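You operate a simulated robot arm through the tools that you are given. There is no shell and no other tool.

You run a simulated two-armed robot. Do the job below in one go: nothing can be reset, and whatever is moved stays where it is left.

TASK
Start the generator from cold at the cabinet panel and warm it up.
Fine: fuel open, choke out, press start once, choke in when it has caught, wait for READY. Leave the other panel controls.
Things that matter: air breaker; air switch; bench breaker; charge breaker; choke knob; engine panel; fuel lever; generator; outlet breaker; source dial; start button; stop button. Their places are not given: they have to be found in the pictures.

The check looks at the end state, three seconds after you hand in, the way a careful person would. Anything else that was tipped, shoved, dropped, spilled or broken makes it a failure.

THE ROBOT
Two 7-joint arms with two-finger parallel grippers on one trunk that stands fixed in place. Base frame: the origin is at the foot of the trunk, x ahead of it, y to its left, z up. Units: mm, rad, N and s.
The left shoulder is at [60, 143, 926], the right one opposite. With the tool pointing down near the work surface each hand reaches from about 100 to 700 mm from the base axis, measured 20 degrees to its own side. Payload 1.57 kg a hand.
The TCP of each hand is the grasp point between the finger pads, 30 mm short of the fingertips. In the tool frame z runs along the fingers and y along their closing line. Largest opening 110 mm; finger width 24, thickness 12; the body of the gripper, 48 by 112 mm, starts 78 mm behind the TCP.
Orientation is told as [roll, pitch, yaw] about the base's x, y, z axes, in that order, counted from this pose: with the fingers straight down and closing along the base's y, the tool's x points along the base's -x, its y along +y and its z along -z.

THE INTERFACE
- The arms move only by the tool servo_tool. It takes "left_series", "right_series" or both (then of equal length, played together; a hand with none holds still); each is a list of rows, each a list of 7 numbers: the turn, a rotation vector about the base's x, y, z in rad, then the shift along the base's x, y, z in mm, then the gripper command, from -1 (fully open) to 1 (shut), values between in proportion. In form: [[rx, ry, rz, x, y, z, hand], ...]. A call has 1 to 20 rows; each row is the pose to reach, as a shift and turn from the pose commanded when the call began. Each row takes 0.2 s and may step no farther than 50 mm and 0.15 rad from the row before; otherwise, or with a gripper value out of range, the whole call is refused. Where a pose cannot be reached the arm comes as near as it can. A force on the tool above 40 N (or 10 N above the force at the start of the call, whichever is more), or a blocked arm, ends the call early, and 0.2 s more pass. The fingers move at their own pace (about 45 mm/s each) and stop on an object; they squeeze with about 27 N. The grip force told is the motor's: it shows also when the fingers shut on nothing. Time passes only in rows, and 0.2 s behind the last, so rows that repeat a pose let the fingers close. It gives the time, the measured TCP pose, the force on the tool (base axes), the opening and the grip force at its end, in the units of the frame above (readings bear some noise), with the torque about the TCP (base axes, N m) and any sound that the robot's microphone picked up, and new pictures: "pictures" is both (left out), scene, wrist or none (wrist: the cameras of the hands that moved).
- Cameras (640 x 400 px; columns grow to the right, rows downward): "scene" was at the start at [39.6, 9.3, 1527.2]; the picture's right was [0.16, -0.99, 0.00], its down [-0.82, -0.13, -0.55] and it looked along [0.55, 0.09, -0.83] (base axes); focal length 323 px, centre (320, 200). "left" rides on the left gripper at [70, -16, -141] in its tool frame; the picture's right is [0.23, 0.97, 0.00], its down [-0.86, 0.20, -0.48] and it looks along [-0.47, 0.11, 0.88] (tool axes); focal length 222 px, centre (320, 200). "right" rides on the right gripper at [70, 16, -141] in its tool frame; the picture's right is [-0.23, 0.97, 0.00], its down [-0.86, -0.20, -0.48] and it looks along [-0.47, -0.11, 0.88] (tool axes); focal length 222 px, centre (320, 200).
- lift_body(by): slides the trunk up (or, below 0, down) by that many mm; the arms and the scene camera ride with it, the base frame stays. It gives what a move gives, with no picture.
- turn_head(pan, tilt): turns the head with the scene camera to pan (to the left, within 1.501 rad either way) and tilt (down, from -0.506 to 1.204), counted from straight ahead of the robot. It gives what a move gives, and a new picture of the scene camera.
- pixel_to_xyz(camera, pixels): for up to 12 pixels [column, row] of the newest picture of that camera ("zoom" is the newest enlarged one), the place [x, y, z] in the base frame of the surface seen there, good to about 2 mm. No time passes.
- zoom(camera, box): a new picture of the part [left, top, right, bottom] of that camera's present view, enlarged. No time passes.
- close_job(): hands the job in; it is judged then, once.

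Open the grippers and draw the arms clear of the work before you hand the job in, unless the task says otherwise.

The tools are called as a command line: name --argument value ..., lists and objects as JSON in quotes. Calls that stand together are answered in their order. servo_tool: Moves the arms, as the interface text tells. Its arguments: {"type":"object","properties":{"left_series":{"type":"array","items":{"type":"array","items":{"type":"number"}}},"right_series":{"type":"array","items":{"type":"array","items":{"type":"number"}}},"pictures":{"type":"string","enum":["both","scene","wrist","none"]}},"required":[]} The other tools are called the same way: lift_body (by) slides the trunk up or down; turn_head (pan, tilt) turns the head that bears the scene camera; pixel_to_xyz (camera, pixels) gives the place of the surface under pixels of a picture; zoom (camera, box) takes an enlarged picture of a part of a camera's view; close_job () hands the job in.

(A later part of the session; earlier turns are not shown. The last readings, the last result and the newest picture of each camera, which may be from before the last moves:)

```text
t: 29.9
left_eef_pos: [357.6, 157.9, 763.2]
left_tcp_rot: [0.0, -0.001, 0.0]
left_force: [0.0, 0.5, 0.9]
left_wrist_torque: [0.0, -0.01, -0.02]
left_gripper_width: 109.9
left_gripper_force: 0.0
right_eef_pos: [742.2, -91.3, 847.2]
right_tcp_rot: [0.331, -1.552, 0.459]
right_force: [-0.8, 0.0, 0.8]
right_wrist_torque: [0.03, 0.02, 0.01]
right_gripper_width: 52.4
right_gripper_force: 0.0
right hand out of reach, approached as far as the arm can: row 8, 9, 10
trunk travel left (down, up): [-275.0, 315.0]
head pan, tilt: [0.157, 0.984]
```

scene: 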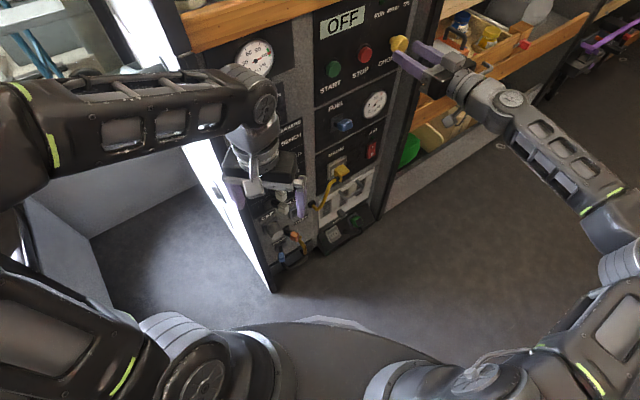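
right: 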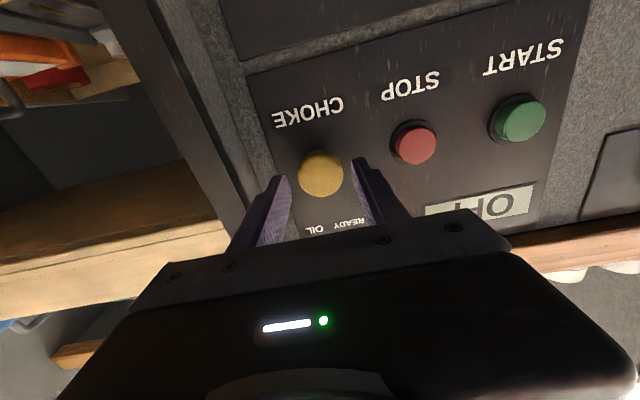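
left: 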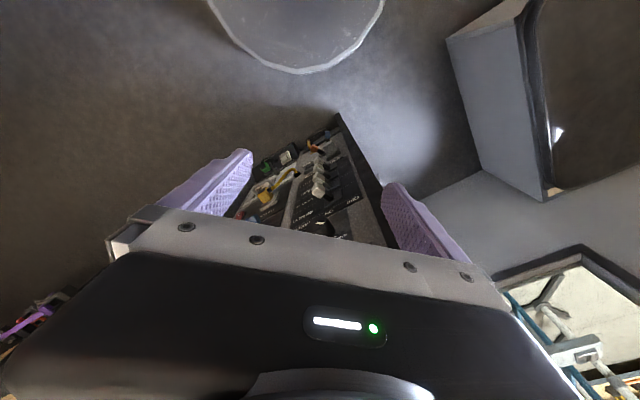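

Worse again (d≈70), so it is a plain reach limit with the best shoulder height around 790; pointing the tool more along the arm (yaw ~33°) should gain about 25 mm. I back off, raise the trunk 80 mm, then turn the tool.

servo_tool --right_series '[[0, 0, 0, -12, -12, 0, 0.05], [0, 0, 0, -25, -25, 0, 0.05]]' --pictures "none"

lift_body --by 80

servo_tool --right_series '[[0, 0, 0, 0, 0, -25, 0.05], [0, 0, -0.1, 0, 0, -50, 0.05], [0, 0, -0.2, 0, 0, -78, 0.05], [0, 0, -0.2, 0, 0, -78, 0.05]]'

```text
t: 30.6
left_eef_pos: [355.9, 157.9, 762.7]
left_tcp_rot: [0.0, 0.0, -0.001]
left_force: [0.3, 0.3, -0.3]
left_wrist_torque: [-0.01, 0.02, -0.02]
left_gripper_width: 110.1
left_gripper_force: 0.0
right_eef_pos: [716.5, -114.0, 847.7]
right_tcp_rot: [0.311, -1.548, 0.48]
right_force: [-0.5, -0.1, -0.3]
right_wrist_torque: [0.04, 0.01, -0.04]
right_gripper_width: 52.5
right_gripper_force: 0.0
trunk travel left (down, up): [-275.0, 315.0]
head pan, tilt: [0.157, 0.984]
```

```text
t: 31.7
left_eef_pos: [356.6, 157.8, 841.5]
left_tcp_rot: [0.001, 0.0, -0.001]
left_force: [-0.5, 0.0, -0.3]
left_wrist_torque: [-0.01, 0.02, -0.01]
left_gripper_width: 110.1
left_gripper_force: 0.1
right_eef_pos: [717.7, -114.4, 927.9]
right_tcp_rot: [0.327, -1.549, 0.462]
right_force: [-0.1, 0.5, 0.0]
right_wrist_torque: [-0.04, -0.03, 0.0]
right_gripper_width: 52.2
right_gripper_force: 0.1
trunk travel left (down, up): [-355.0, 235.0]
head pan, tilt: [0.157, 0.984]
```

```text
t: 32.7
left_eef_pos: [357.3, 158.7, 842.2]
left_tcp_rot: [0.0, 0.0, 0.002]
left_force: [0.2, -0.1, 0.1]
left_wrist_torque: [-0.05, -0.04, -0.03]
left_gripper_width: 110.1
left_gripper_force: 0.1
right_eef_pos: [717.9, -114.4, 852.1]
right_tcp_rot: [0.333, -1.548, 0.256]
right_force: [-0.2, 0.7, -0.5]
right_wrist_torque: [0.01, 0.01, 0.0]
right_gripper_width: 52.4
right_gripper_force: 0.0
trunk travel left (down, up): [-355.0, 235.0]
head pan, tilt: [0.157, 0.984]
```

scene: 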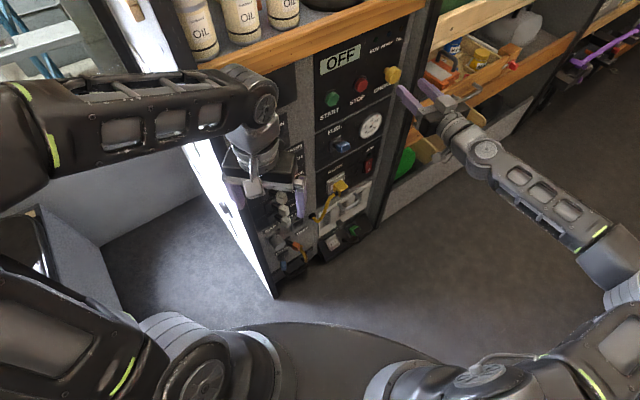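
right: 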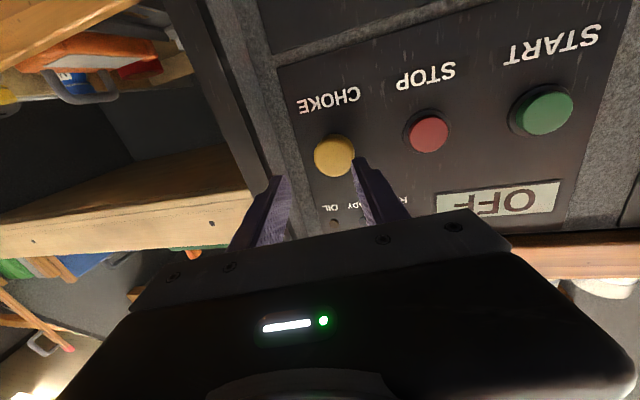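

Lined up with the turned tool. I go in to TCP 42 mm off the panel.

servo_tool --right_series '[[0, 0, 0, 14, 15, -3, 0.05], [0, 0, 0, 26, 28, -3, 0.05], [0, 0, 0, 35, 38, -3, 0.05], [0, 0, 0, 42, 45, -3, 0.05], [0, 0, 0, 42, 45, -3, 0.05]]'

```text
t: 33.9
left_eef_pos: [356.9, 158.1, 842.8]
left_tcp_rot: [0.001, 0.001, 0.0]
left_force: [0.1, -0.2, -0.2]
left_wrist_torque: [0.0, -0.02, 0.0]
left_gripper_width: 110.0
left_gripper_force: 0.0
right_eef_pos: [755.8, -72.7, 847.8]
right_tcp_rot: [0.344, -1.551, 0.247]
right_force: [0.1, -0.3, 0.2]
right_wrist_torque: [0.02, 0.01, 0.02]
right_gripper_width: 52.3
right_gripper_force: 0.0
right hand out of reach, approached as far as the arm can: row 4, 5
trunk travel left (down, up): [-355.0, 235.0]
head pan, tilt: [0.157, 0.984]
```

scene: 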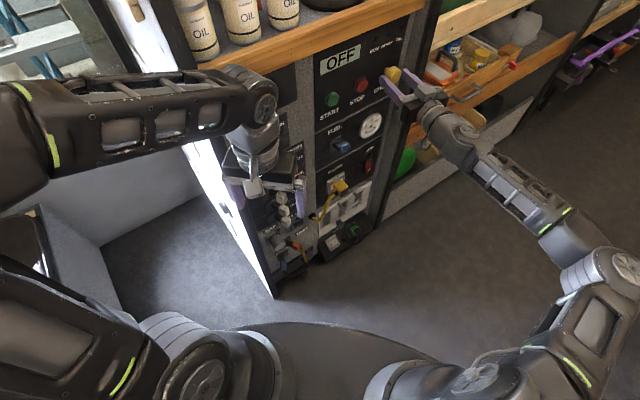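
right: 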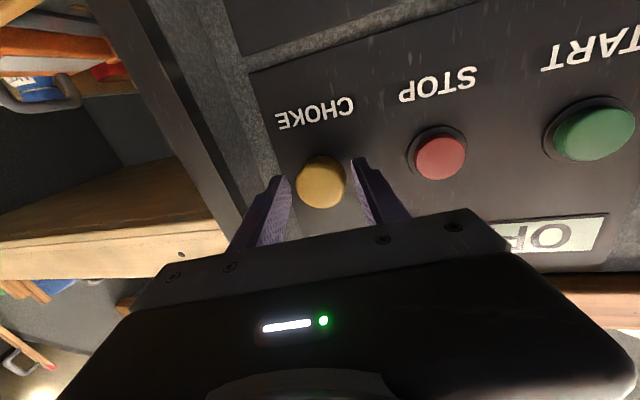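

The TCP got to 47 mm off the panel, tips ~18 mm off: a good 15 mm overlap on the knob, centred. I close on it.

servo_tool --right_series '[[0, 0, 0, 0, 0, 0, 0.5], [0, 0, 0, 0, 0, 0, 1], [0, 0, 0, 0, 0, 0, 1], [0, 0, 0, 0, 0, 0, 1], [0, 0, 0, 0, 0, 0, 1]]'

```text
t: 35.1
left_eef_pos: [355.4, 158.9, 843.4]
left_tcp_rot: [-0.001, 0.001, -0.001]
left_force: [-0.4, -0.2, 0.3]
left_wrist_torque: [0.02, -0.03, -0.01]
left_gripper_width: 110.0
left_gripper_force: 0.0
right_eef_pos: [755.3, -71.8, 848.7]
right_tcp_rot: [0.317, -1.551, 0.274]
right_force: [-1.9, 0.8, -1.2]
right_wrist_torque: [0.05, -0.03, 0.59]
right_gripper_width: 41.9
right_gripper_force: 44.9
trunk travel left (down, up): [-355.0, 235.0]
head pan, tilt: [0.157, 0.984]
```

scene: 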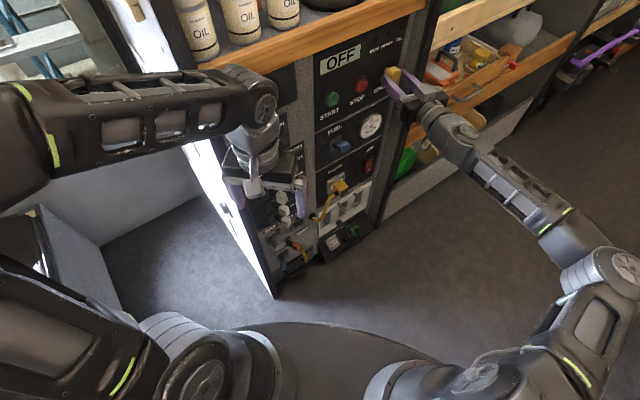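
right: 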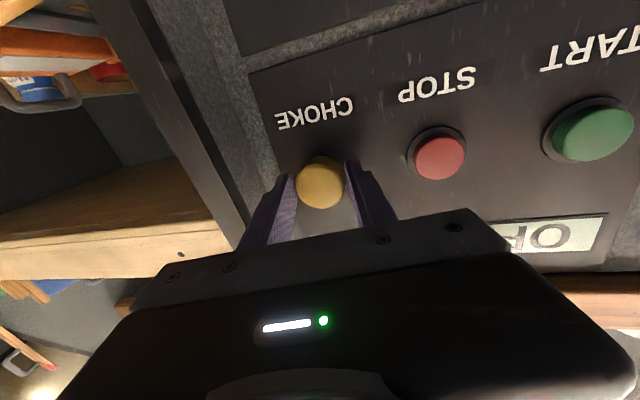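

The grip holds the knob at 42 mm with 45 N. I pull straight out along the panel normal, gently.

servo_tool --right_series '[[0, 0, 0, -3, -3, 0, 1], [0, 0, 0, -6, -6, 0, 1], [0, 0, 0, -10, -10, 0, 1], [0, 0, 0, -14, -14, 0, 1], [0, 0, 0, -18, -18, 0, 1], [0, 0, 0, -22, -22, 0, 1], [0, 0, 0, -22, -22, 0, 1]]'

zoom --camera "scene" --box '[330, 40, 430, 102]'

```text
t: 36.4
left_eef_pos: [359.7, 159.4, 841.0]
left_tcp_rot: [-0.002, 0.003, 0.0]
left_force: [0.3, -0.1, 0.1]
left_wrist_torque: [-0.02, 0.02, -0.03]
left_gripper_width: 109.9
left_gripper_force: 0.0
right_eef_pos: [738.8, -88.8, 848.9]
right_tcp_rot: [0.278, -1.551, 0.315]
right_force: [36.4, 21.1, -0.4]
right_wrist_torque: [0.09, -0.23, 0.51]
right_gripper_width: 42.0
right_gripper_force: 45.2
trunk travel left (down, up): [-355.0, 235.0]
head pan, tilt: [0.157, 0.984]
stopped in row 6 (right hand): the force on the tool passed its limit at 44 N (the readings are from after the stop); the commanded pose is now the measured one
```

scene: 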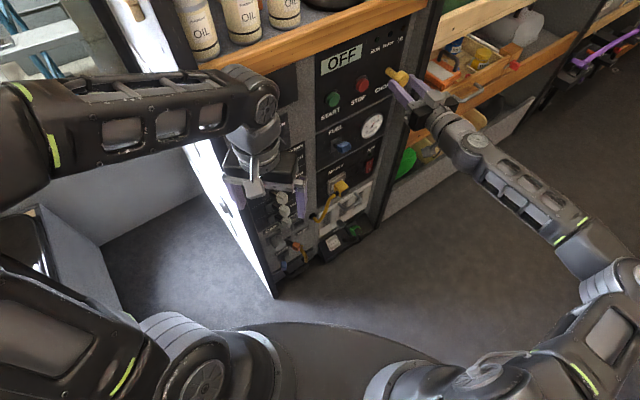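
right: 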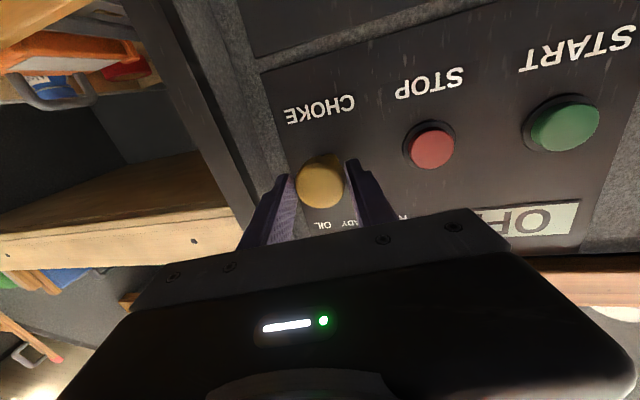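

```text
6.40 times, centred on (380, 71) of scene
```

zoom: 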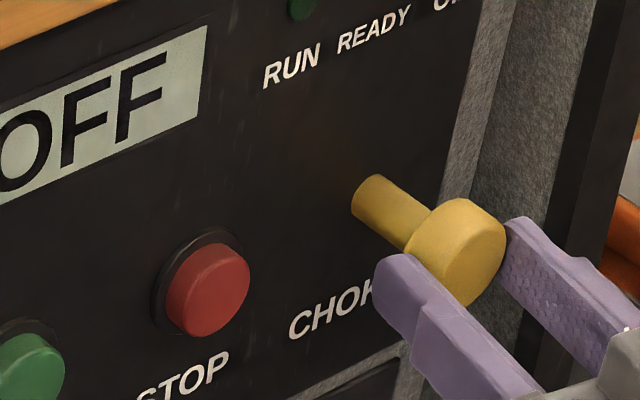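

The knob came out about 24 mm until its end stop (44 N); the neck is clearly longer now. I open the fingers and draw straight back, then check the knob stayed out.

servo_tool --right_series '[[0, 0, 0, 0, 0, 0, 0.3], [0, 0, 0, 0, 0, 0, -0.1], [0, 0, 0, 0, 0, 0, -0.1], [0, 0, 0, -15, -14, 0, -0.1], [0, 0, 0, -35, -33, 0, -0.1], [0, 0, 0, -60, -58, 0, -0.1], [0, 0, 0, -85, -83, 0, 0.5]]'

zoom --camera "scene" --box '[310, 30, 430, 105]'

pixel_to_xyz --camera "zoom" --pixels '[[440, 290], [470, 260], [450, 265], [400, 240], [275, 325], [110, 395]]'

```text
t: 38.0
left_eef_pos: [356.2, 158.7, 843.1]
left_tcp_rot: [0.0, 0.0, 0.0]
left_force: [0.2, -0.6, -0.4]
left_wrist_torque: [-0.02, 0.0, 0.01]
left_gripper_width: 110.0
left_gripper_force: 0.0
right_eef_pos: [651.3, -175.5, 849.1]
right_tcp_rot: [0.299, -1.553, 0.293]
right_force: [0.6, -0.2, -0.4]
right_wrist_torque: [-0.03, 0.01, -0.01]
right_gripper_width: 27.6
right_gripper_force: 0.1
trunk travel left (down, up): [-355.0, 235.0]
head pan, tilt: [0.157, 0.984]
```

scene: 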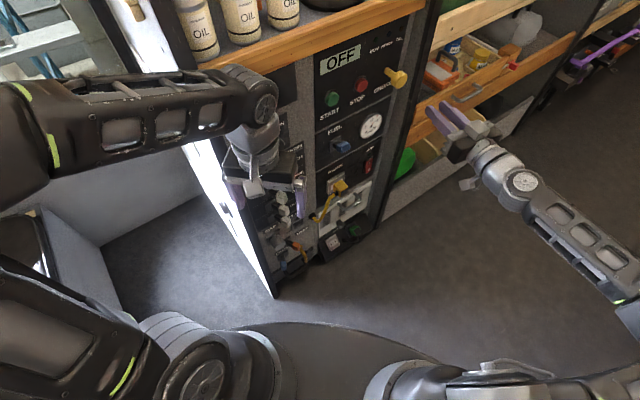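
right: 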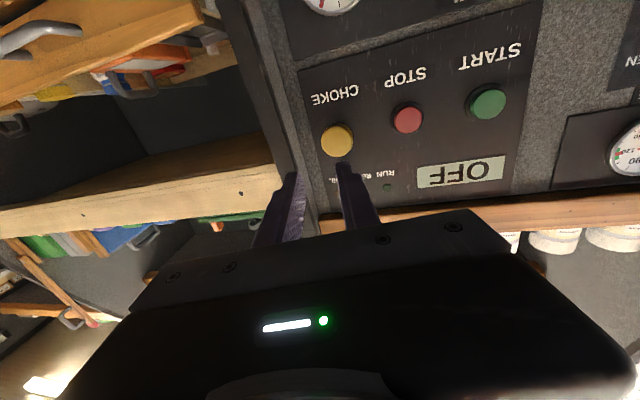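

```text
5.33 times, centred on (370, 68) of scene
```

zoom: 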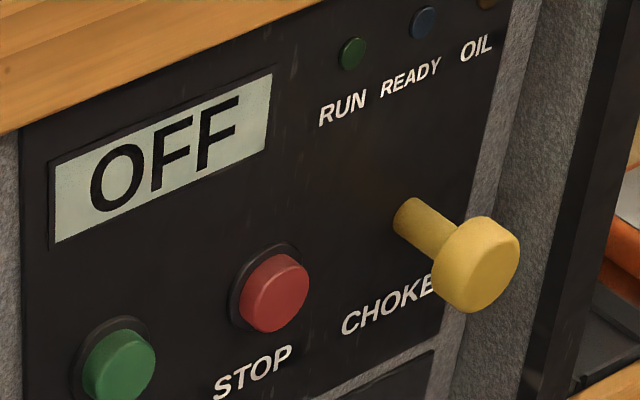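

```text
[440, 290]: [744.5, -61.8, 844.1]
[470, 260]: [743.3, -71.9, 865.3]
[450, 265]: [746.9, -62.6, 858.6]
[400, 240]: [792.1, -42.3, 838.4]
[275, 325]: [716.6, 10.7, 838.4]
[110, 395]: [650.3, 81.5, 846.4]
```

The choke knob stays out (face ~56 mm off the panel). Now I measure the start button precisely.

zoom --camera "right" --box '[440, 70, 536, 130]'

pixel_to_xyz --camera "right" --pixels '[[488, 104], [472, 106], [504, 101], [486, 91], [489, 117], [408, 119], [395, 121], [421, 117], [520, 100], [440, 130]]'

zoom --camera "scene" --box '[310, 80, 374, 120]'

pixel_to_xyz --camera "zoom" --pixels '[[228, 195], [200, 195], [255, 190], [228, 170], [228, 225]]'

```text
6.67 times, centred on (488, 100) of right
```

zoom: 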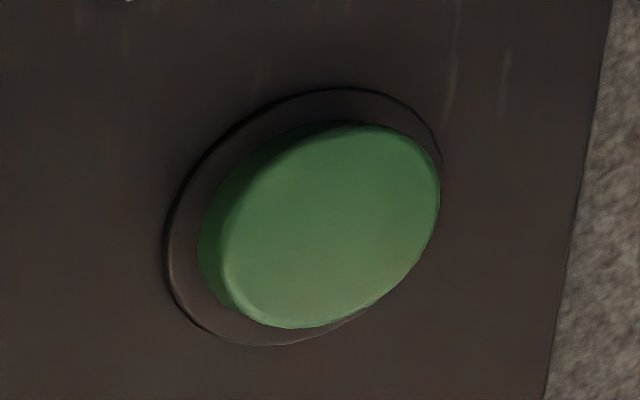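

```text
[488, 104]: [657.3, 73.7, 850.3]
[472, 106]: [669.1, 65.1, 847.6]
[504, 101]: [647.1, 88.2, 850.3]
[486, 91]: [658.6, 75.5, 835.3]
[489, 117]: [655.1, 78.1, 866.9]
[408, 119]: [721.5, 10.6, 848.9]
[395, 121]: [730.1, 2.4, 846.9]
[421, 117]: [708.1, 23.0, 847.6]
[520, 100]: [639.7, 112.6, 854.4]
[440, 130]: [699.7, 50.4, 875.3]
```

```text
10.00 times, centred on (342, 100) of scene
```

zoom: 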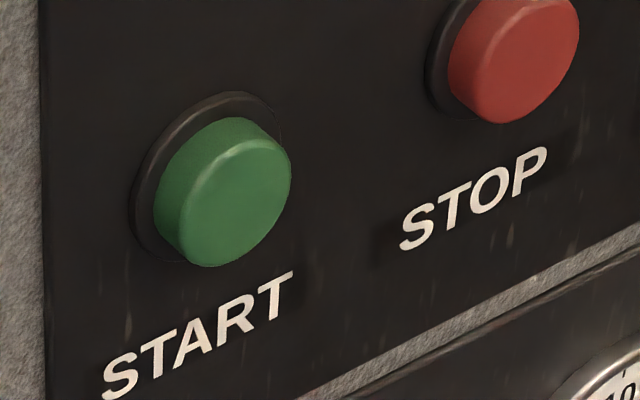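

```text
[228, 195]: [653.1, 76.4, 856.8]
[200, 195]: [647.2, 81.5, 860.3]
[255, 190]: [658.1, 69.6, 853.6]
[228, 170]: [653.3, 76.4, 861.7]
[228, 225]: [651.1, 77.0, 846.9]
```

The start face centre is about (655,75,850), 14 mm proud, ~34 mm wide. I shut the fingers, turn the tool back square, move left along the panel at ~190 mm off, then in to 100 mm.

servo_tool --right_series '[[0, 0, 0.05, -20, 20, 0, 1], [0, 0, 0.1, -45, 45, 0, 1], [0, 0, 0.15, -70, 70, 0, 1], [0, 0, 0.19, -95, 95, 1, 1], [0, 0, 0.19, -123, 123, 1, 1], [0, 0, 0.19, -100, 146, 1, 1], [0, 0, 0.19, -78, 168, 1, 1], [0, 0, 0.19, -57, 189, 1, 1], [0, 0, 0.19, -57, 189, 1, 1]]'

```text
t: 40.0
left_eef_pos: [356.8, 158.1, 842.4]
left_tcp_rot: [-0.001, 0.0, 0.0]
left_force: [-0.1, 0.2, -0.3]
left_wrist_torque: [-0.01, -0.03, -0.01]
left_gripper_width: 110.0
left_gripper_force: 0.0
right_eef_pos: [594.5, 11.7, 851.2]
right_tcp_rot: [0.336, -1.554, 0.443]
right_force: [0.1, -0.2, -0.6]
right_wrist_torque: [-0.02, -0.01, -0.01]
right_gripper_width: 0.0
right_gripper_force: 20.8
trunk travel left (down, up): [-355.0, 235.0]
head pan, tilt: [0.157, 0.984]
```

scene: 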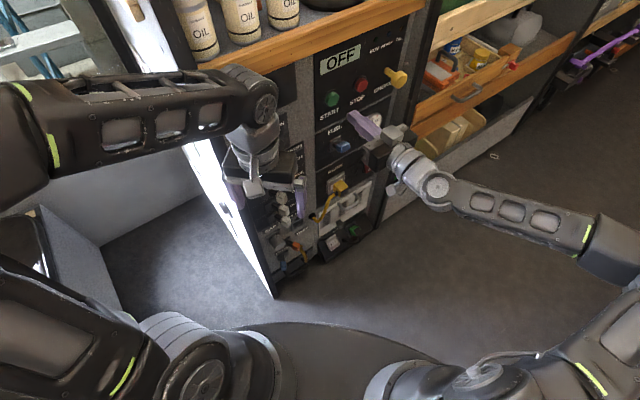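
right: 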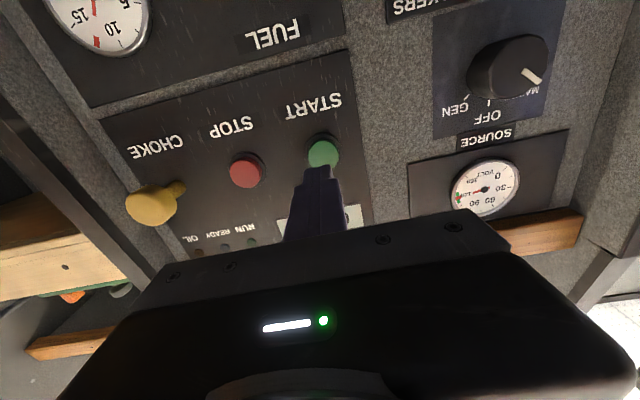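

Aligned with the start button (s 412, z 851). I advance and press a few millimetres past first contact, then release, all in one call.

servo_tool --right_series '[[0, 0, 0, 17, 17, -1, 1], [0, 0, 0, 30, 30, -1, 1], [0, 0, 0, 37, 37, -1, 1], [0, 0, 0, 40, 40, -1, 1], [0, 0, 0, 43, 43, -1, 1], [0, 0, 0, 45, 45, -1, 1], [0, 0, 0, 46.5, 46.5, -1, 1], [0, 0, 0, 46.5, 46.5, -1, 1], [0, 0, 0, 37, 37, -1, 1], [0, 0, 0, 20, 20, -1, 1], [0, 0, 0, 0, 0, -1, 1]]'

zoom --camera "scene" --box '[310, 30, 430, 105]'

```text
t: 42.4
left_eef_pos: [357.3, 157.2, 843.2]
left_tcp_rot: [-0.002, 0.0, -0.001]
left_force: [0.6, -0.8, -0.2]
left_wrist_torque: [0.02, 0.01, 0.02]
left_gripper_width: 109.9
left_gripper_force: 0.1
right_eef_pos: [593.8, 14.5, 849.6]
right_tcp_rot: [0.332, -1.555, 0.45]
right_force: [-0.5, -0.5, 0.2]
right_wrist_torque: [0.0, 0.0, 0.02]
right_gripper_width: 0.0
right_gripper_force: 21.5
right hand out of reach, approached as far as the arm can: row 4, 5, 6, 7, 8
trunk travel left (down, up): [-355.0, 235.0]
head pan, tilt: [0.157, 0.984]
```

scene: 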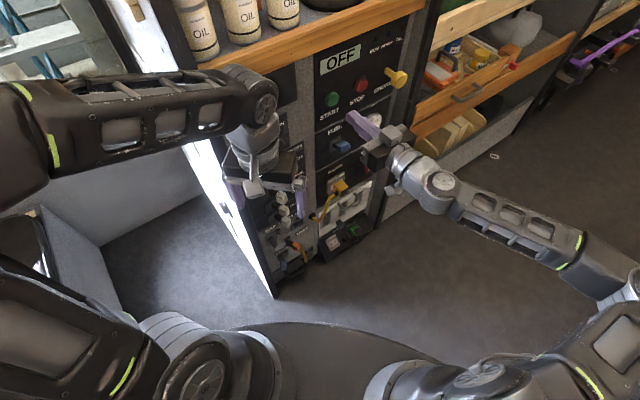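
right: 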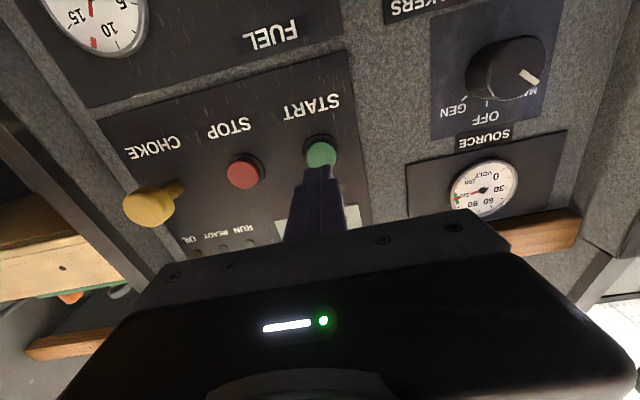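

```text
5.33 times, centred on (370, 68) of scene
```

zoom: 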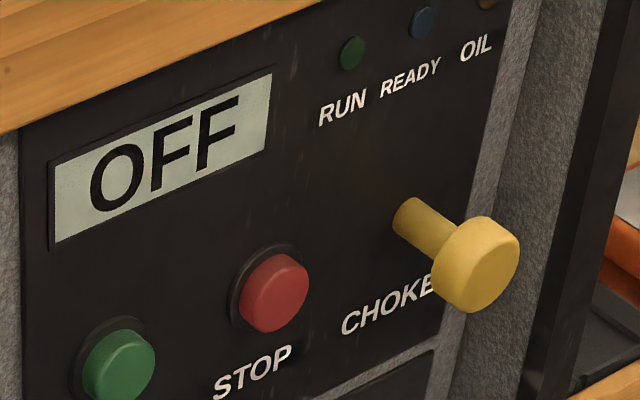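

No press happened: the arm hit a reach limit just before contact (display still OFF, no force or sound). As with the choke, I turn the tool by -0.25 rad first and then press along the panel normal.

servo_tool --right_series '[[0, 0, -0.12, 0, 0, 0, 1], [0, 0, -0.25, -1, 1, 0, 1], [0, 0, -0.25, 16, 18, 0, 1], [0, 0, -0.25, 28, 30, 0, 1], [0, 0, -0.25, 34, 36, 0, 1], [0, 0, -0.25, 34, 36, 0, 1]]'

```text
t: 43.8
left_eef_pos: [357.0, 158.6, 841.6]
left_tcp_rot: [0.001, 0.0, 0.0]
left_force: [0.0, 0.3, -0.4]
left_wrist_torque: [0.02, -0.01, 0.01]
left_gripper_width: 110.1
left_gripper_force: 0.0
right_eef_pos: [617.5, 26.0, 850.0]
right_tcp_rot: [0.319, -1.553, 0.211]
right_force: [-0.5, -0.2, -0.4]
right_wrist_torque: [-0.03, 0.0, 0.02]
right_gripper_width: 0.0
right_gripper_force: 21.5
right hand out of reach, approached as far as the arm can: row 4, 5, 6
trunk travel left (down, up): [-355.0, 235.0]
head pan, tilt: [0.157, 0.984]
```

scene: 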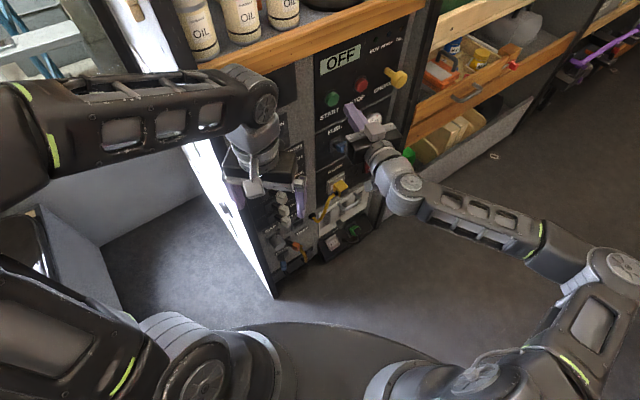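
right: 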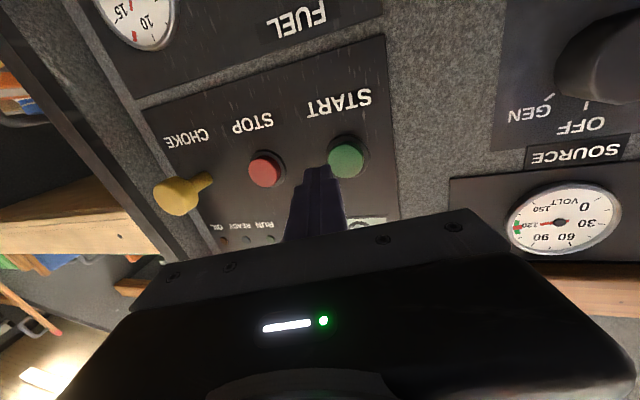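

Turning that way made it worse here (d≈75), so the wrist prefers the opposite turn for this position. I back off, turn the tool the other way (yaw ~59°) and go in again, stopping before contact.

servo_tool --right_series '[[0, 0, 0, -30, -30, 0, 1], [0, 0, 0.14, -31, -29, 0, 1], [0, 0, 0.28, -32, -28, 0, 1], [0, 0, 0.42, -32, -28, 0, 1], [0, 0, 0.5, -32, -28, 0, 1], [0, 0, 0.5, -12, -8, 0, 1], [0, 0, 0.5, 6, 10, 0, 1], [0, 0, 0.5, 14, 18, 0, 1], [0, 0, 0.5, 14, 18, 0, 1]]'

```text
t: 45.8
left_eef_pos: [356.8, 157.8, 842.6]
left_tcp_rot: [0.0, -0.001, 0.0]
left_force: [1.0, -0.3, 0.6]
left_wrist_torque: [-0.02, 0.02, -0.02]
left_gripper_width: 110.0
left_gripper_force: 0.1
right_eef_pos: [632.1, 47.1, 850.6]
right_tcp_rot: [0.336, -1.552, 0.693]
right_force: [0.0, 0.4, 0.1]
right_wrist_torque: [0.02, -0.01, -0.02]
right_gripper_width: 0.0
right_gripper_force: 20.8
trunk travel left (down, up): [-355.0, 235.0]
head pan, tilt: [0.157, 0.984]
```

scene: 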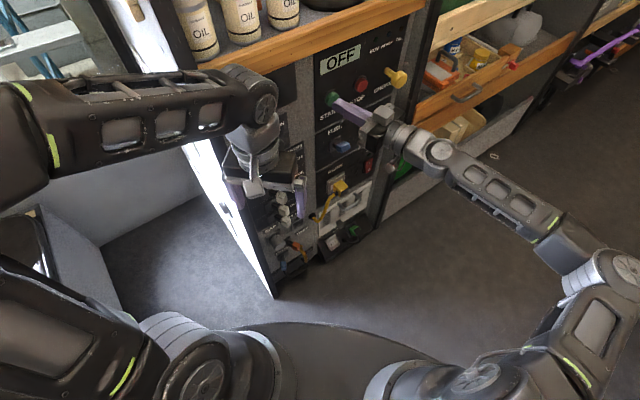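
right: 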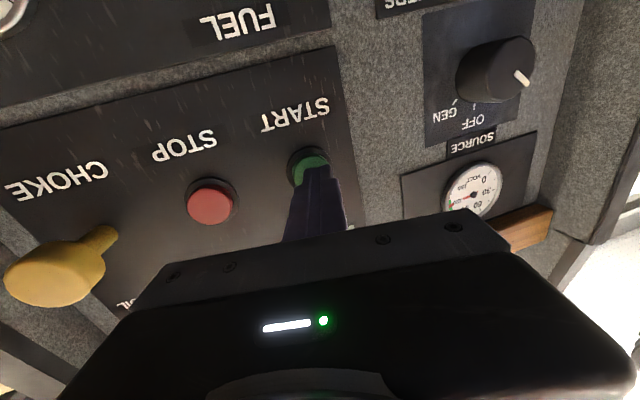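

Now reachable: TCP 50 mm off the panel, tip right over the start button. I press ~10 mm further in along the normal and release.

servo_tool --right_series '[[0, 0, 0, 2.5, 2.5, 0, 1], [0, 0, 0, 4.5, 4.5, 0, 1], [0, 0, 0, 6.5, 6.5, 0, 1], [0, 0, 0, 8.5, 8.5, 0, 1], [0, 0, 0, 10, 10, 0, 1], [0, 0, 0, 10, 10, 0, 1], [0, 0, 0, 2, 2, 0, 1], [0, 0, 0, -15, -15, 0, 1], [0, 0, 0, -30, -30, 0, 1]]'

zoom --camera "scene" --box '[310, 30, 430, 105]'

```text
t: 47.8
left_eef_pos: [357.3, 158.3, 841.9]
left_tcp_rot: [0.0, 0.0, 0.001]
left_force: [-0.4, 0.0, 1.1]
left_wrist_torque: [-0.04, 0.0, 0.02]
left_gripper_width: 110.1
left_gripper_force: 0.1
right_eef_pos: [600.8, 15.3, 848.8]
right_tcp_rot: [0.276, -1.552, 0.754]
right_force: [0.6, 0.3, 0.2]
right_wrist_torque: [-0.01, 0.02, 0.0]
right_gripper_width: 0.0
right_gripper_force: 21.4
right hand out of reach, approached as far as the arm can: row 3, 4, 5, 6
trunk travel left (down, up): [-355.0, 235.0]
head pan, tilt: [0.157, 0.984]
```

scene: 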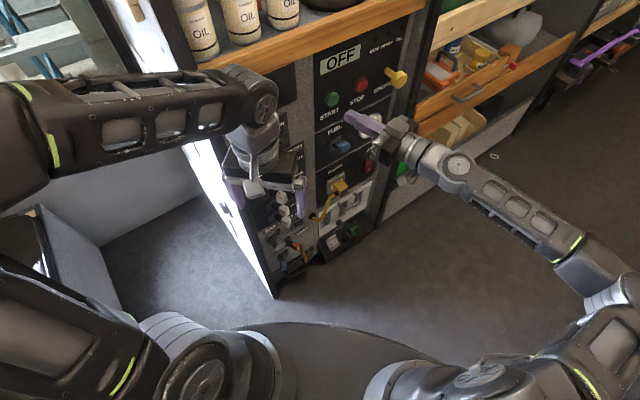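
right: 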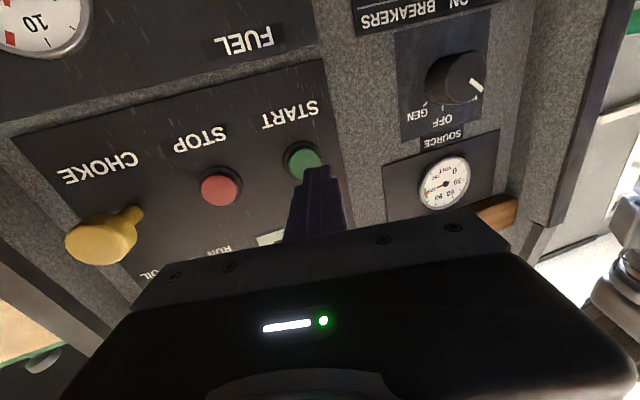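

```text
5.33 times, centred on (370, 68) of scene
```

zoom: 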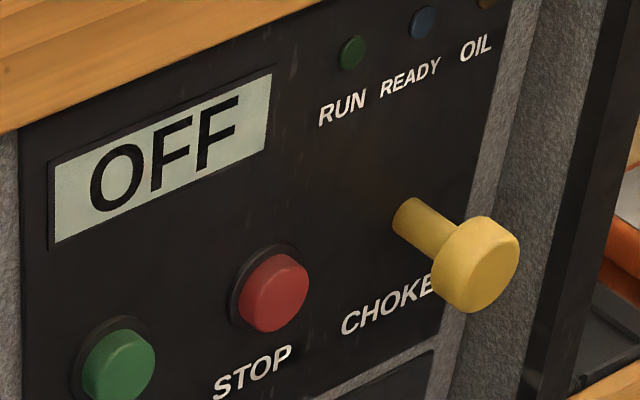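

Still OFF: the arm stalled just before pressing (no force). I try tilting the tool to point ~23° downward with yaw nearer 48°, which should suit this elbow-high posture better, and approach again short of contact.

servo_tool --right_series '[[-0.1, 0.074, -0.056, 0, 0, 2, 1], [-0.2, 0.147, -0.112, 0, 0, 4, 1], [-0.3, 0.22, -0.168, 0, 0, 6, 1], [-0.323, 0.236, -0.18, 0, 0, 6, 1], [-0.323, 0.236, -0.18, 15, 15, 6, 1], [-0.323, 0.236, -0.18, 28, 28, 6, 1], [-0.323, 0.236, -0.18, 31, 31, 6, 1], [-0.323, 0.236, -0.18, 31, 31, 6, 1]]'

```text
t: 49.6
left_eef_pos: [356.3, 157.2, 841.1]
left_tcp_rot: [0.0, 0.001, 0.0]
left_force: [0.1, -0.3, 0.6]
left_wrist_torque: [0.01, -0.01, -0.02]
left_gripper_width: 110.2
left_gripper_force: 0.0
right_eef_pos: [611.3, 26.3, 854.8]
right_tcp_rot: [0.015, -1.156, 0.832]
right_force: [0.3, -0.2, -0.5]
right_wrist_torque: [0.01, 0.02, -0.01]
right_gripper_width: 0.0
right_gripper_force: 21.3
right hand out of reach, approached as far as the arm can: row 3, 4, 5, 6, 7, 8
trunk travel left (down, up): [-355.0, 235.0]
head pan, tilt: [0.157, 0.984]
```

scene: 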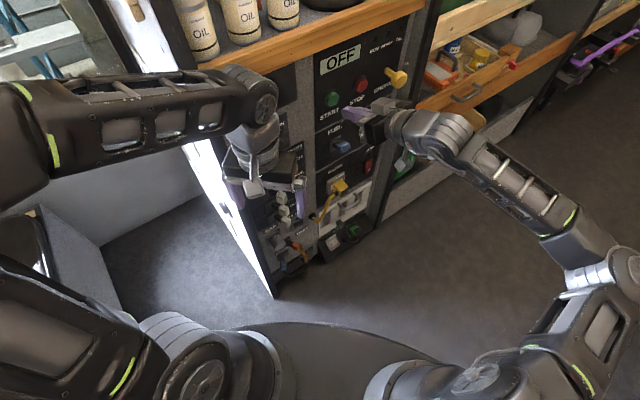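
right: 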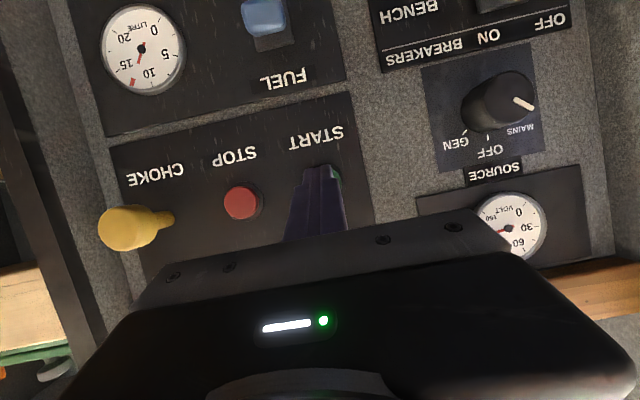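

Tilting down is worse, so tilting up should help. I back off and tilt the tool to point ~17° upward, then approach to 52 mm.

servo_tool --right_series '[[0.09, -0.08, 0, -12, -12, 0, 1], [0.19, -0.17, 0, -15, -15, -1, 1], [0.29, -0.26, 0, -15, -15, -1, 1], [0.39, -0.35, 0, -15, -15, -2, 1], [0.49, -0.44, 0, -15, -15, -3, 1], [0.52, -0.47, 0, -15, -15, -3, 1], [0.52, -0.47, 0, 0, 0, -3, 1], [0.52, -0.47, 0, 12, 12, -3, 1], [0.52, -0.47, 0, 18, 18, -3, 1], [0.52, -0.47, 0, 18, 18, -3, 1]]'

```text
t: 51.8
left_eef_pos: [356.3, 158.2, 842.5]
left_tcp_rot: [0.0, -0.001, 0.0]
left_force: [-0.2, 0.6, 0.0]
left_wrist_torque: [0.0, 0.01, 0.01]
left_gripper_width: 109.9
left_gripper_force: 0.1
right_eef_pos: [622.6, 37.6, 853.5]
right_tcp_rot: [-3.132, -1.285, -2.303]
right_force: [-0.5, 0.5, -0.2]
right_wrist_torque: [0.0, -0.02, 0.0]
right_gripper_width: 0.0
right_gripper_force: 21.5
right hand out of reach, approached as far as the arm can: row 4, 5, 9, 10
trunk travel left (down, up): [-355.0, 235.0]
head pan, tilt: [0.157, 0.984]
```

scene: 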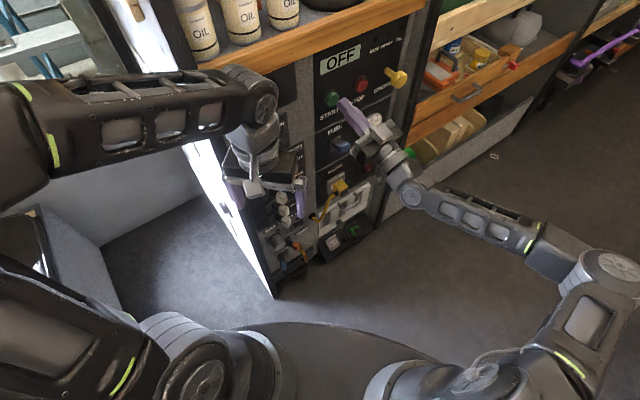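
right: 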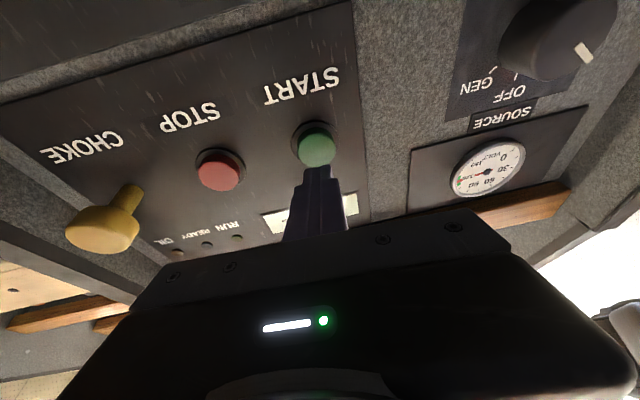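

Tilting up does not help either (d≈63). Best so far was level with yaw ~59°; I return to that, back off and raise the trunk 45 mm, since the height also matters.

servo_tool --right_series '[[0, 0, 0, -20, -20, 0, 1], [-0.075, 0.067, 0.067, -22, -18, 0, 1], [-0.15, 0.134, 0.134, -22, -18, -1, 1], [-0.213, 0.191, 0.19, -22, -18, -2, 1], [-0.213, 0.191, 0.19, -22, -18, -2, 1]]' --pictures "none"

lift_body --by 45

```text
t: 53.0
left_eef_pos: [356.4, 157.9, 842.9]
left_tcp_rot: [0.002, 0.0, 0.001]
left_force: [0.9, 0.2, 0.0]
left_wrist_torque: [-0.01, 0.0, 0.0]
left_gripper_width: 109.8
left_gripper_force: 0.1
right_eef_pos: [601.8, 18.5, 850.0]
right_tcp_rot: [1.537, -1.546, -0.505]
right_force: [-0.5, -1.1, 0.9]
right_wrist_torque: [0.0, 0.03, 0.0]
right_gripper_width: 0.0
right_gripper_force: 21.5
trunk travel left (down, up): [-355.0, 235.0]
head pan, tilt: [0.157, 0.984]
```

```text
t: 53.9
left_eef_pos: [357.5, 158.9, 887.1]
left_tcp_rot: [0.001, 0.0, 0.0]
left_force: [0.4, 0.6, -1.3]
left_wrist_torque: [0.01, -0.02, -0.01]
left_gripper_width: 110.0
left_gripper_force: 0.2
right_eef_pos: [601.4, 19.8, 895.4]
right_tcp_rot: [1.579, -1.544, -0.547]
right_force: [-0.1, 0.4, 1.3]
right_wrist_torque: [-0.04, 0.0, 0.01]
right_gripper_width: 0.2
right_gripper_force: 21.1
trunk travel left (down, up): [-400.0, 190.0]
head pan, tilt: [0.157, 0.984]
```

Level, yaw 59°. I come down 46 mm and press in slowly, staying in so that I can read the force and distance.

servo_tool --right_series '[[0, 0, 0, 1, -1, -23, 1], [0, 0, 0, 2, -2, -46, 1], [0, 0, 0, 14, 10, -46, 1], [0, 0, 0, 26, 22, -46, 1], [0, 0, 0, 33, 29, -46, 1], [0, 0, 0, 36, 32, -46, 1], [0, 0, 0, 39, 35, -46, 1], [0, 0, 0, 42, 38, -46, 1]]'

```text
t: 55.7
left_eef_pos: [356.4, 159.2, 887.8]
left_tcp_rot: [0.0, 0.0, 0.0]
left_force: [-0.2, 0.2, 0.1]
left_wrist_torque: [-0.02, 0.0, 0.01]
left_gripper_width: 109.8
left_gripper_force: 0.1
right_eef_pos: [631.9, 45.6, 851.2]
right_tcp_rot: [1.586, -1.546, -0.553]
right_force: [-0.8, 0.4, 0.1]
right_wrist_torque: [0.0, 0.0, 0.01]
right_gripper_width: 0.1
right_gripper_force: 20.7
right hand out of reach, approached as far as the arm can: row 5, 6, 7, 8
trunk travel left (down, up): [-400.0, 190.0]
head pan, tilt: [0.157, 0.984]
```

scene: 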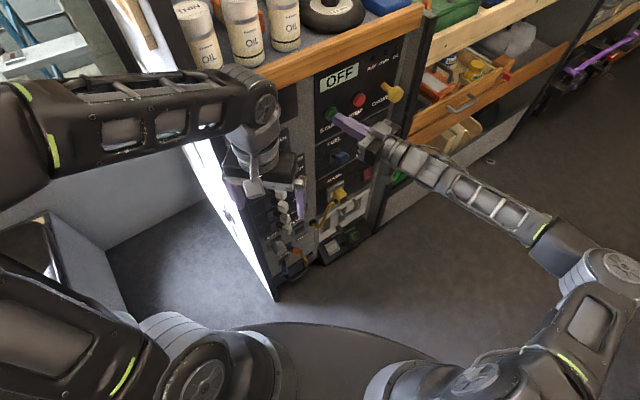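
right: 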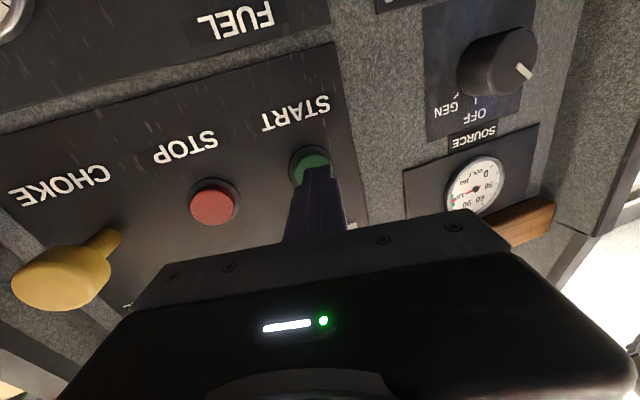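

d≈51 here, so a higher trunk is worse; I back off, lower the trunk 105 mm and try from there.

servo_tool --right_series '[[0, 0, 0, -15, -15, 0, 1], [0, 0, 0, -32, -32, 0, 1]]' --pictures "none"

lift_body --by -105

servo_tool --right_series '[[0, 0, 0, 0, 0, 35, 1], [0, 0, 0, 0, 0, 70, 1], [0, 0, 0, 0, 0, 105, 1], [0, 0, 0, 14, 14, 105, 1], [0, 0, 0, 26, 26, 105, 1], [0, 0, 0, 33, 33, 105, 1], [0, 0, 0, 36, 36, 105, 1], [0, 0, 0, 39, 39, 105, 1], [0, 0, 0, 42, 42, 105, 1]]'

```text
t: 56.3
left_eef_pos: [355.1, 158.6, 887.0]
left_tcp_rot: [-0.001, 0.001, -0.001]
left_force: [0.3, 0.3, -0.3]
left_wrist_torque: [-0.01, 0.01, 0.0]
left_gripper_width: 110.0
left_gripper_force: 0.0
right_eef_pos: [601.0, 14.6, 850.4]
right_tcp_rot: [1.61, -1.544, -0.574]
right_force: [-0.5, -0.6, 0.0]
right_wrist_torque: [-0.01, 0.03, 0.01]
right_gripper_width: 0.2
right_gripper_force: 21.3
trunk travel left (down, up): [-400.0, 190.0]
head pan, tilt: [0.157, 0.984]
```

```text
t: 57.7
left_eef_pos: [357.4, 158.4, 782.2]
left_tcp_rot: [-0.001, 0.001, 0.001]
left_force: [0.8, -1.2, 0.0]
left_wrist_torque: [-0.02, 0.0, 0.0]
left_gripper_width: 109.9
left_gripper_force: 0.1
right_eef_pos: [601.1, 14.7, 745.2]
right_tcp_rot: [1.596, -1.543, -0.564]
right_force: [-0.3, -0.1, -0.4]
right_wrist_torque: [-0.01, -0.02, 0.01]
right_gripper_width: 0.1
right_gripper_force: 21.7
trunk travel left (down, up): [-295.0, 295.0]
head pan, tilt: [0.157, 0.984]
```

```text
t: 59.7
left_eef_pos: [355.9, 158.4, 783.4]
left_tcp_rot: [-0.001, 0.0, -0.001]
left_force: [-0.5, 0.8, -0.4]
left_wrist_torque: [0.02, -0.01, 0.03]
left_gripper_width: 109.9
left_gripper_force: 0.1
right_eef_pos: [625.4, 36.4, 849.2]
right_tcp_rot: [1.593, -1.545, -0.56]
right_force: [1.0, -0.8, 0.4]
right_wrist_torque: [0.02, -0.02, 0.01]
right_gripper_width: 0.0
right_gripper_force: 21.5
right hand out of reach, approached as far as the arm can: row 5, 6, 7, 8, 9
trunk travel left (down, up): [-295.0, 295.0]
head pan, tilt: [0.157, 0.984]
```

scene: 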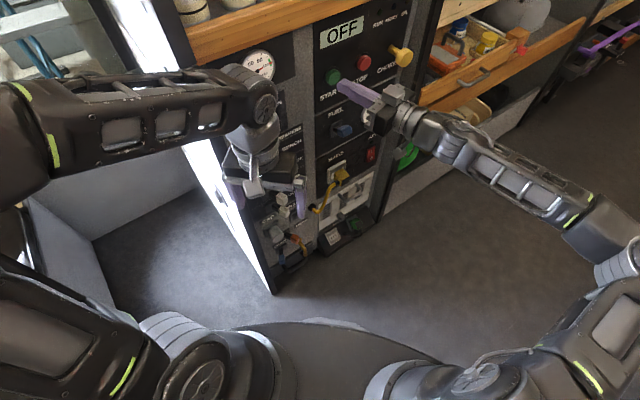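
right: 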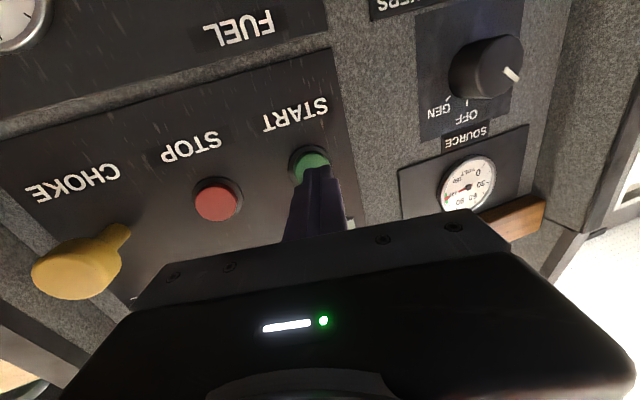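

d≈62: also worse. Comparing all the limits, the right wrist is bounded by a sphere around its elbow, so start is ~10 mm beyond it at any tool angle, while the left hand should reach it. I bring the right hand back in front of the choke (ready to push it in later).

servo_tool --right_series '[[0, 0, 0, -20, -20, 0, 1], [0, 0, 0, -45, -45, 0, 1], [0, 0, -0.1, -20, -70, 0, 1], [0, 0, -0.2, 5, -95, 0, 1], [0, 0, -0.3, 30, -120, 0, 1], [0, 0, -0.36, 55, -145, 0, 1], [0, 0, -0.36, 78, -168, 0, 1], [0, 0, -0.36, 78, -168, 0, 1]]' --pictures "none"

lift_body --by 70

servo_tool --right_series '[[0, 0, 0, 0, 0, -35, 1], [0, 0, 0, 0, 0, -70, 1], [0, 0, 0, 0, 0, -70, 1]]'

```text
t: 61.5
left_eef_pos: [357.0, 157.5, 782.6]
left_tcp_rot: [0.001, -0.001, 0.002]
left_force: [-0.3, 0.4, -0.2]
left_wrist_torque: [0.03, -0.03, 0.01]
left_gripper_width: 109.8
left_gripper_force: 0.0
right_eef_pos: [701.7, -132.3, 849.2]
right_tcp_rot: [1.6, -1.544, -0.928]
right_force: [-0.1, -0.6, 0.7]
right_wrist_torque: [-0.02, -0.02, -0.02]
right_gripper_width: 0.0
right_gripper_force: 21.1
trunk travel left (down, up): [-295.0, 295.0]
head pan, tilt: [0.157, 0.984]
```

```text
t: 62.5
left_eef_pos: [356.8, 157.3, 851.8]
left_tcp_rot: [-0.001, 0.0, 0.0]
left_force: [-0.8, 0.0, -0.1]
left_wrist_torque: [-0.01, 0.04, -0.04]
left_gripper_width: 110.2
left_gripper_force: 0.1
right_eef_pos: [701.7, -132.7, 918.2]
right_tcp_rot: [1.58, -1.545, -0.905]
right_force: [-0.4, 0.0, 0.9]
right_wrist_torque: [0.01, 0.0, -0.03]
right_gripper_width: 0.0
right_gripper_force: 21.0
trunk travel left (down, up): [-365.0, 225.0]
head pan, tilt: [0.157, 0.984]
```

```text
t: 63.3
left_eef_pos: [355.7, 158.8, 852.7]
left_tcp_rot: [0.0, 0.0, 0.002]
left_force: [0.4, 0.2, 0.0]
left_wrist_torque: [0.02, -0.01, 0.0]
left_gripper_width: 110.2
left_gripper_force: 0.1
right_eef_pos: [699.6, -131.4, 849.5]
right_tcp_rot: [1.603, -1.544, -0.933]
right_force: [0.2, -0.2, 0.2]
right_wrist_torque: [0.03, -0.02, -0.01]
right_gripper_width: 0.0
right_gripper_force: 21.3
trunk travel left (down, up): [-365.0, 225.0]
head pan, tilt: [0.157, 0.984]
```

scene: 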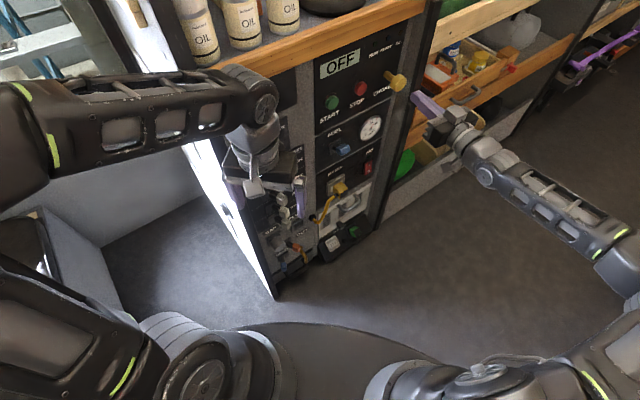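
right: 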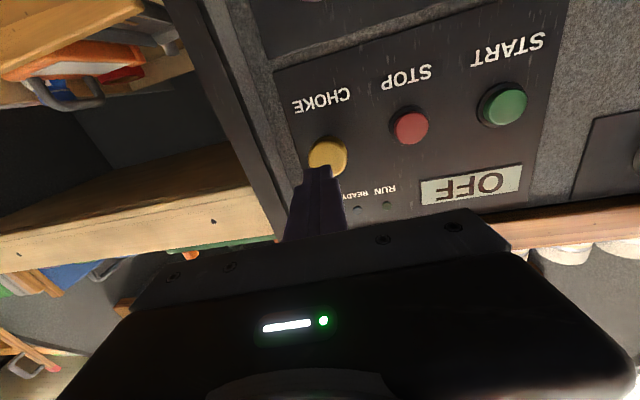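

The right hand waits in front of the choke (s 588, 128 mm off). Before bringing the left hand in, I measure what stands to the left of the panel near z≈850.

pixel_to_xyz --camera "scene" --pixels '[[215, 70], [290, 90], [300, 130], [190, 60], [175, 100], [195, 150], [212, 165], [255, 270], [275, 290], [150, 60], [205, 140], [285, 200]]'

zoom --camera "right" --box '[440, 60, 640, 185]'

```text
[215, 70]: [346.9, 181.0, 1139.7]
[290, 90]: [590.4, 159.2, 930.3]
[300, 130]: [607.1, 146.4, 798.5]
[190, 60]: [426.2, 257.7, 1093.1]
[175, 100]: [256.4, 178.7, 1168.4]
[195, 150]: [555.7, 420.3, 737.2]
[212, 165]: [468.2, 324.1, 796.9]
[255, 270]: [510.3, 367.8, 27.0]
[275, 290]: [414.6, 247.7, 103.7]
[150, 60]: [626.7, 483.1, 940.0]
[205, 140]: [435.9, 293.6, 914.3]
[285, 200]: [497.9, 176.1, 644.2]
```

```text
3.20 times, centred on (540, 122) of right
```

zoom: 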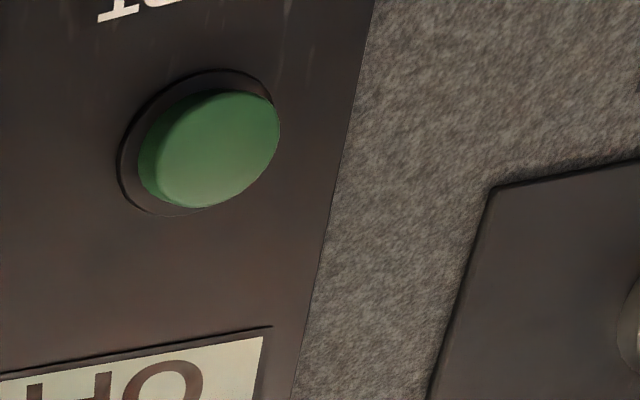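

A post stands at s≈110 protruding toward the robot, so the left elbow could foul it; I prefer to free the right arm. For pressing, the tool's roll is free, so I test whether rolling the tool (here +0.6 rad) extends the reach in front of start, stopping short of contact.

servo_tool --right_series '[[0, 0, 0, -25, 25, 0, 1], [0.118, 0.093, 0, -50, 50, 0, 1], [0.235, 0.187, 0, -75, 75, 0, 1], [0.353, 0.28, 0, -100, 100, 0, 1], [0.47, 0.373, 0, -126, 126, 0, 1], [0.47, 0.373, 0, -100, 152, 0, 1], [0.47, 0.373, 0, -85, 167, 0, 1], [0.47, 0.373, 0, -76, 176, 0, 1], [0.47, 0.373, 0, -76, 176, 0, 1]]'

```text
t: 65.3
left_eef_pos: [356.3, 157.9, 851.9]
left_tcp_rot: [-0.001, 0.001, 0.001]
left_force: [0.1, -0.6, 0.7]
left_wrist_torque: [-0.02, 0.02, 0.03]
left_gripper_width: 110.1
left_gripper_force: 0.0
right_eef_pos: [624.5, 43.2, 850.7]
right_tcp_rot: [1.573, -0.944, -0.9]
right_force: [-0.3, -0.5, -0.6]
right_wrist_torque: [-0.02, -0.02, 0.0]
right_gripper_width: 0.0
right_gripper_force: 21.4
trunk travel left (down, up): [-365.0, 225.0]
head pan, tilt: [0.157, 0.984]
```

scene: 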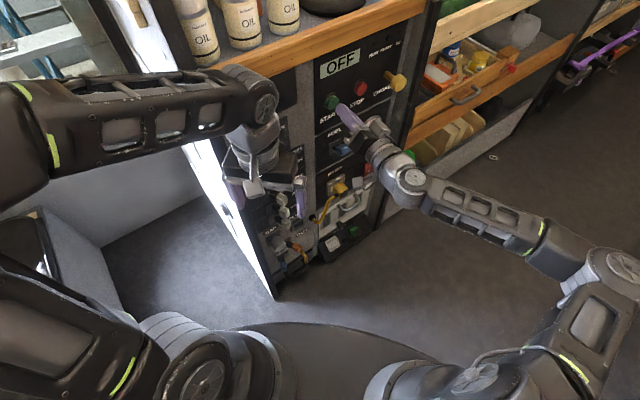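
right: 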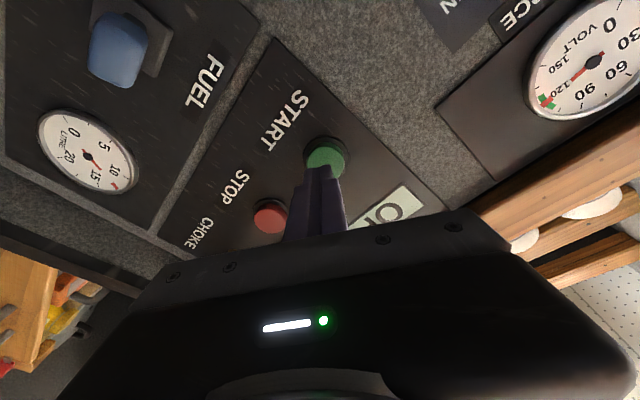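

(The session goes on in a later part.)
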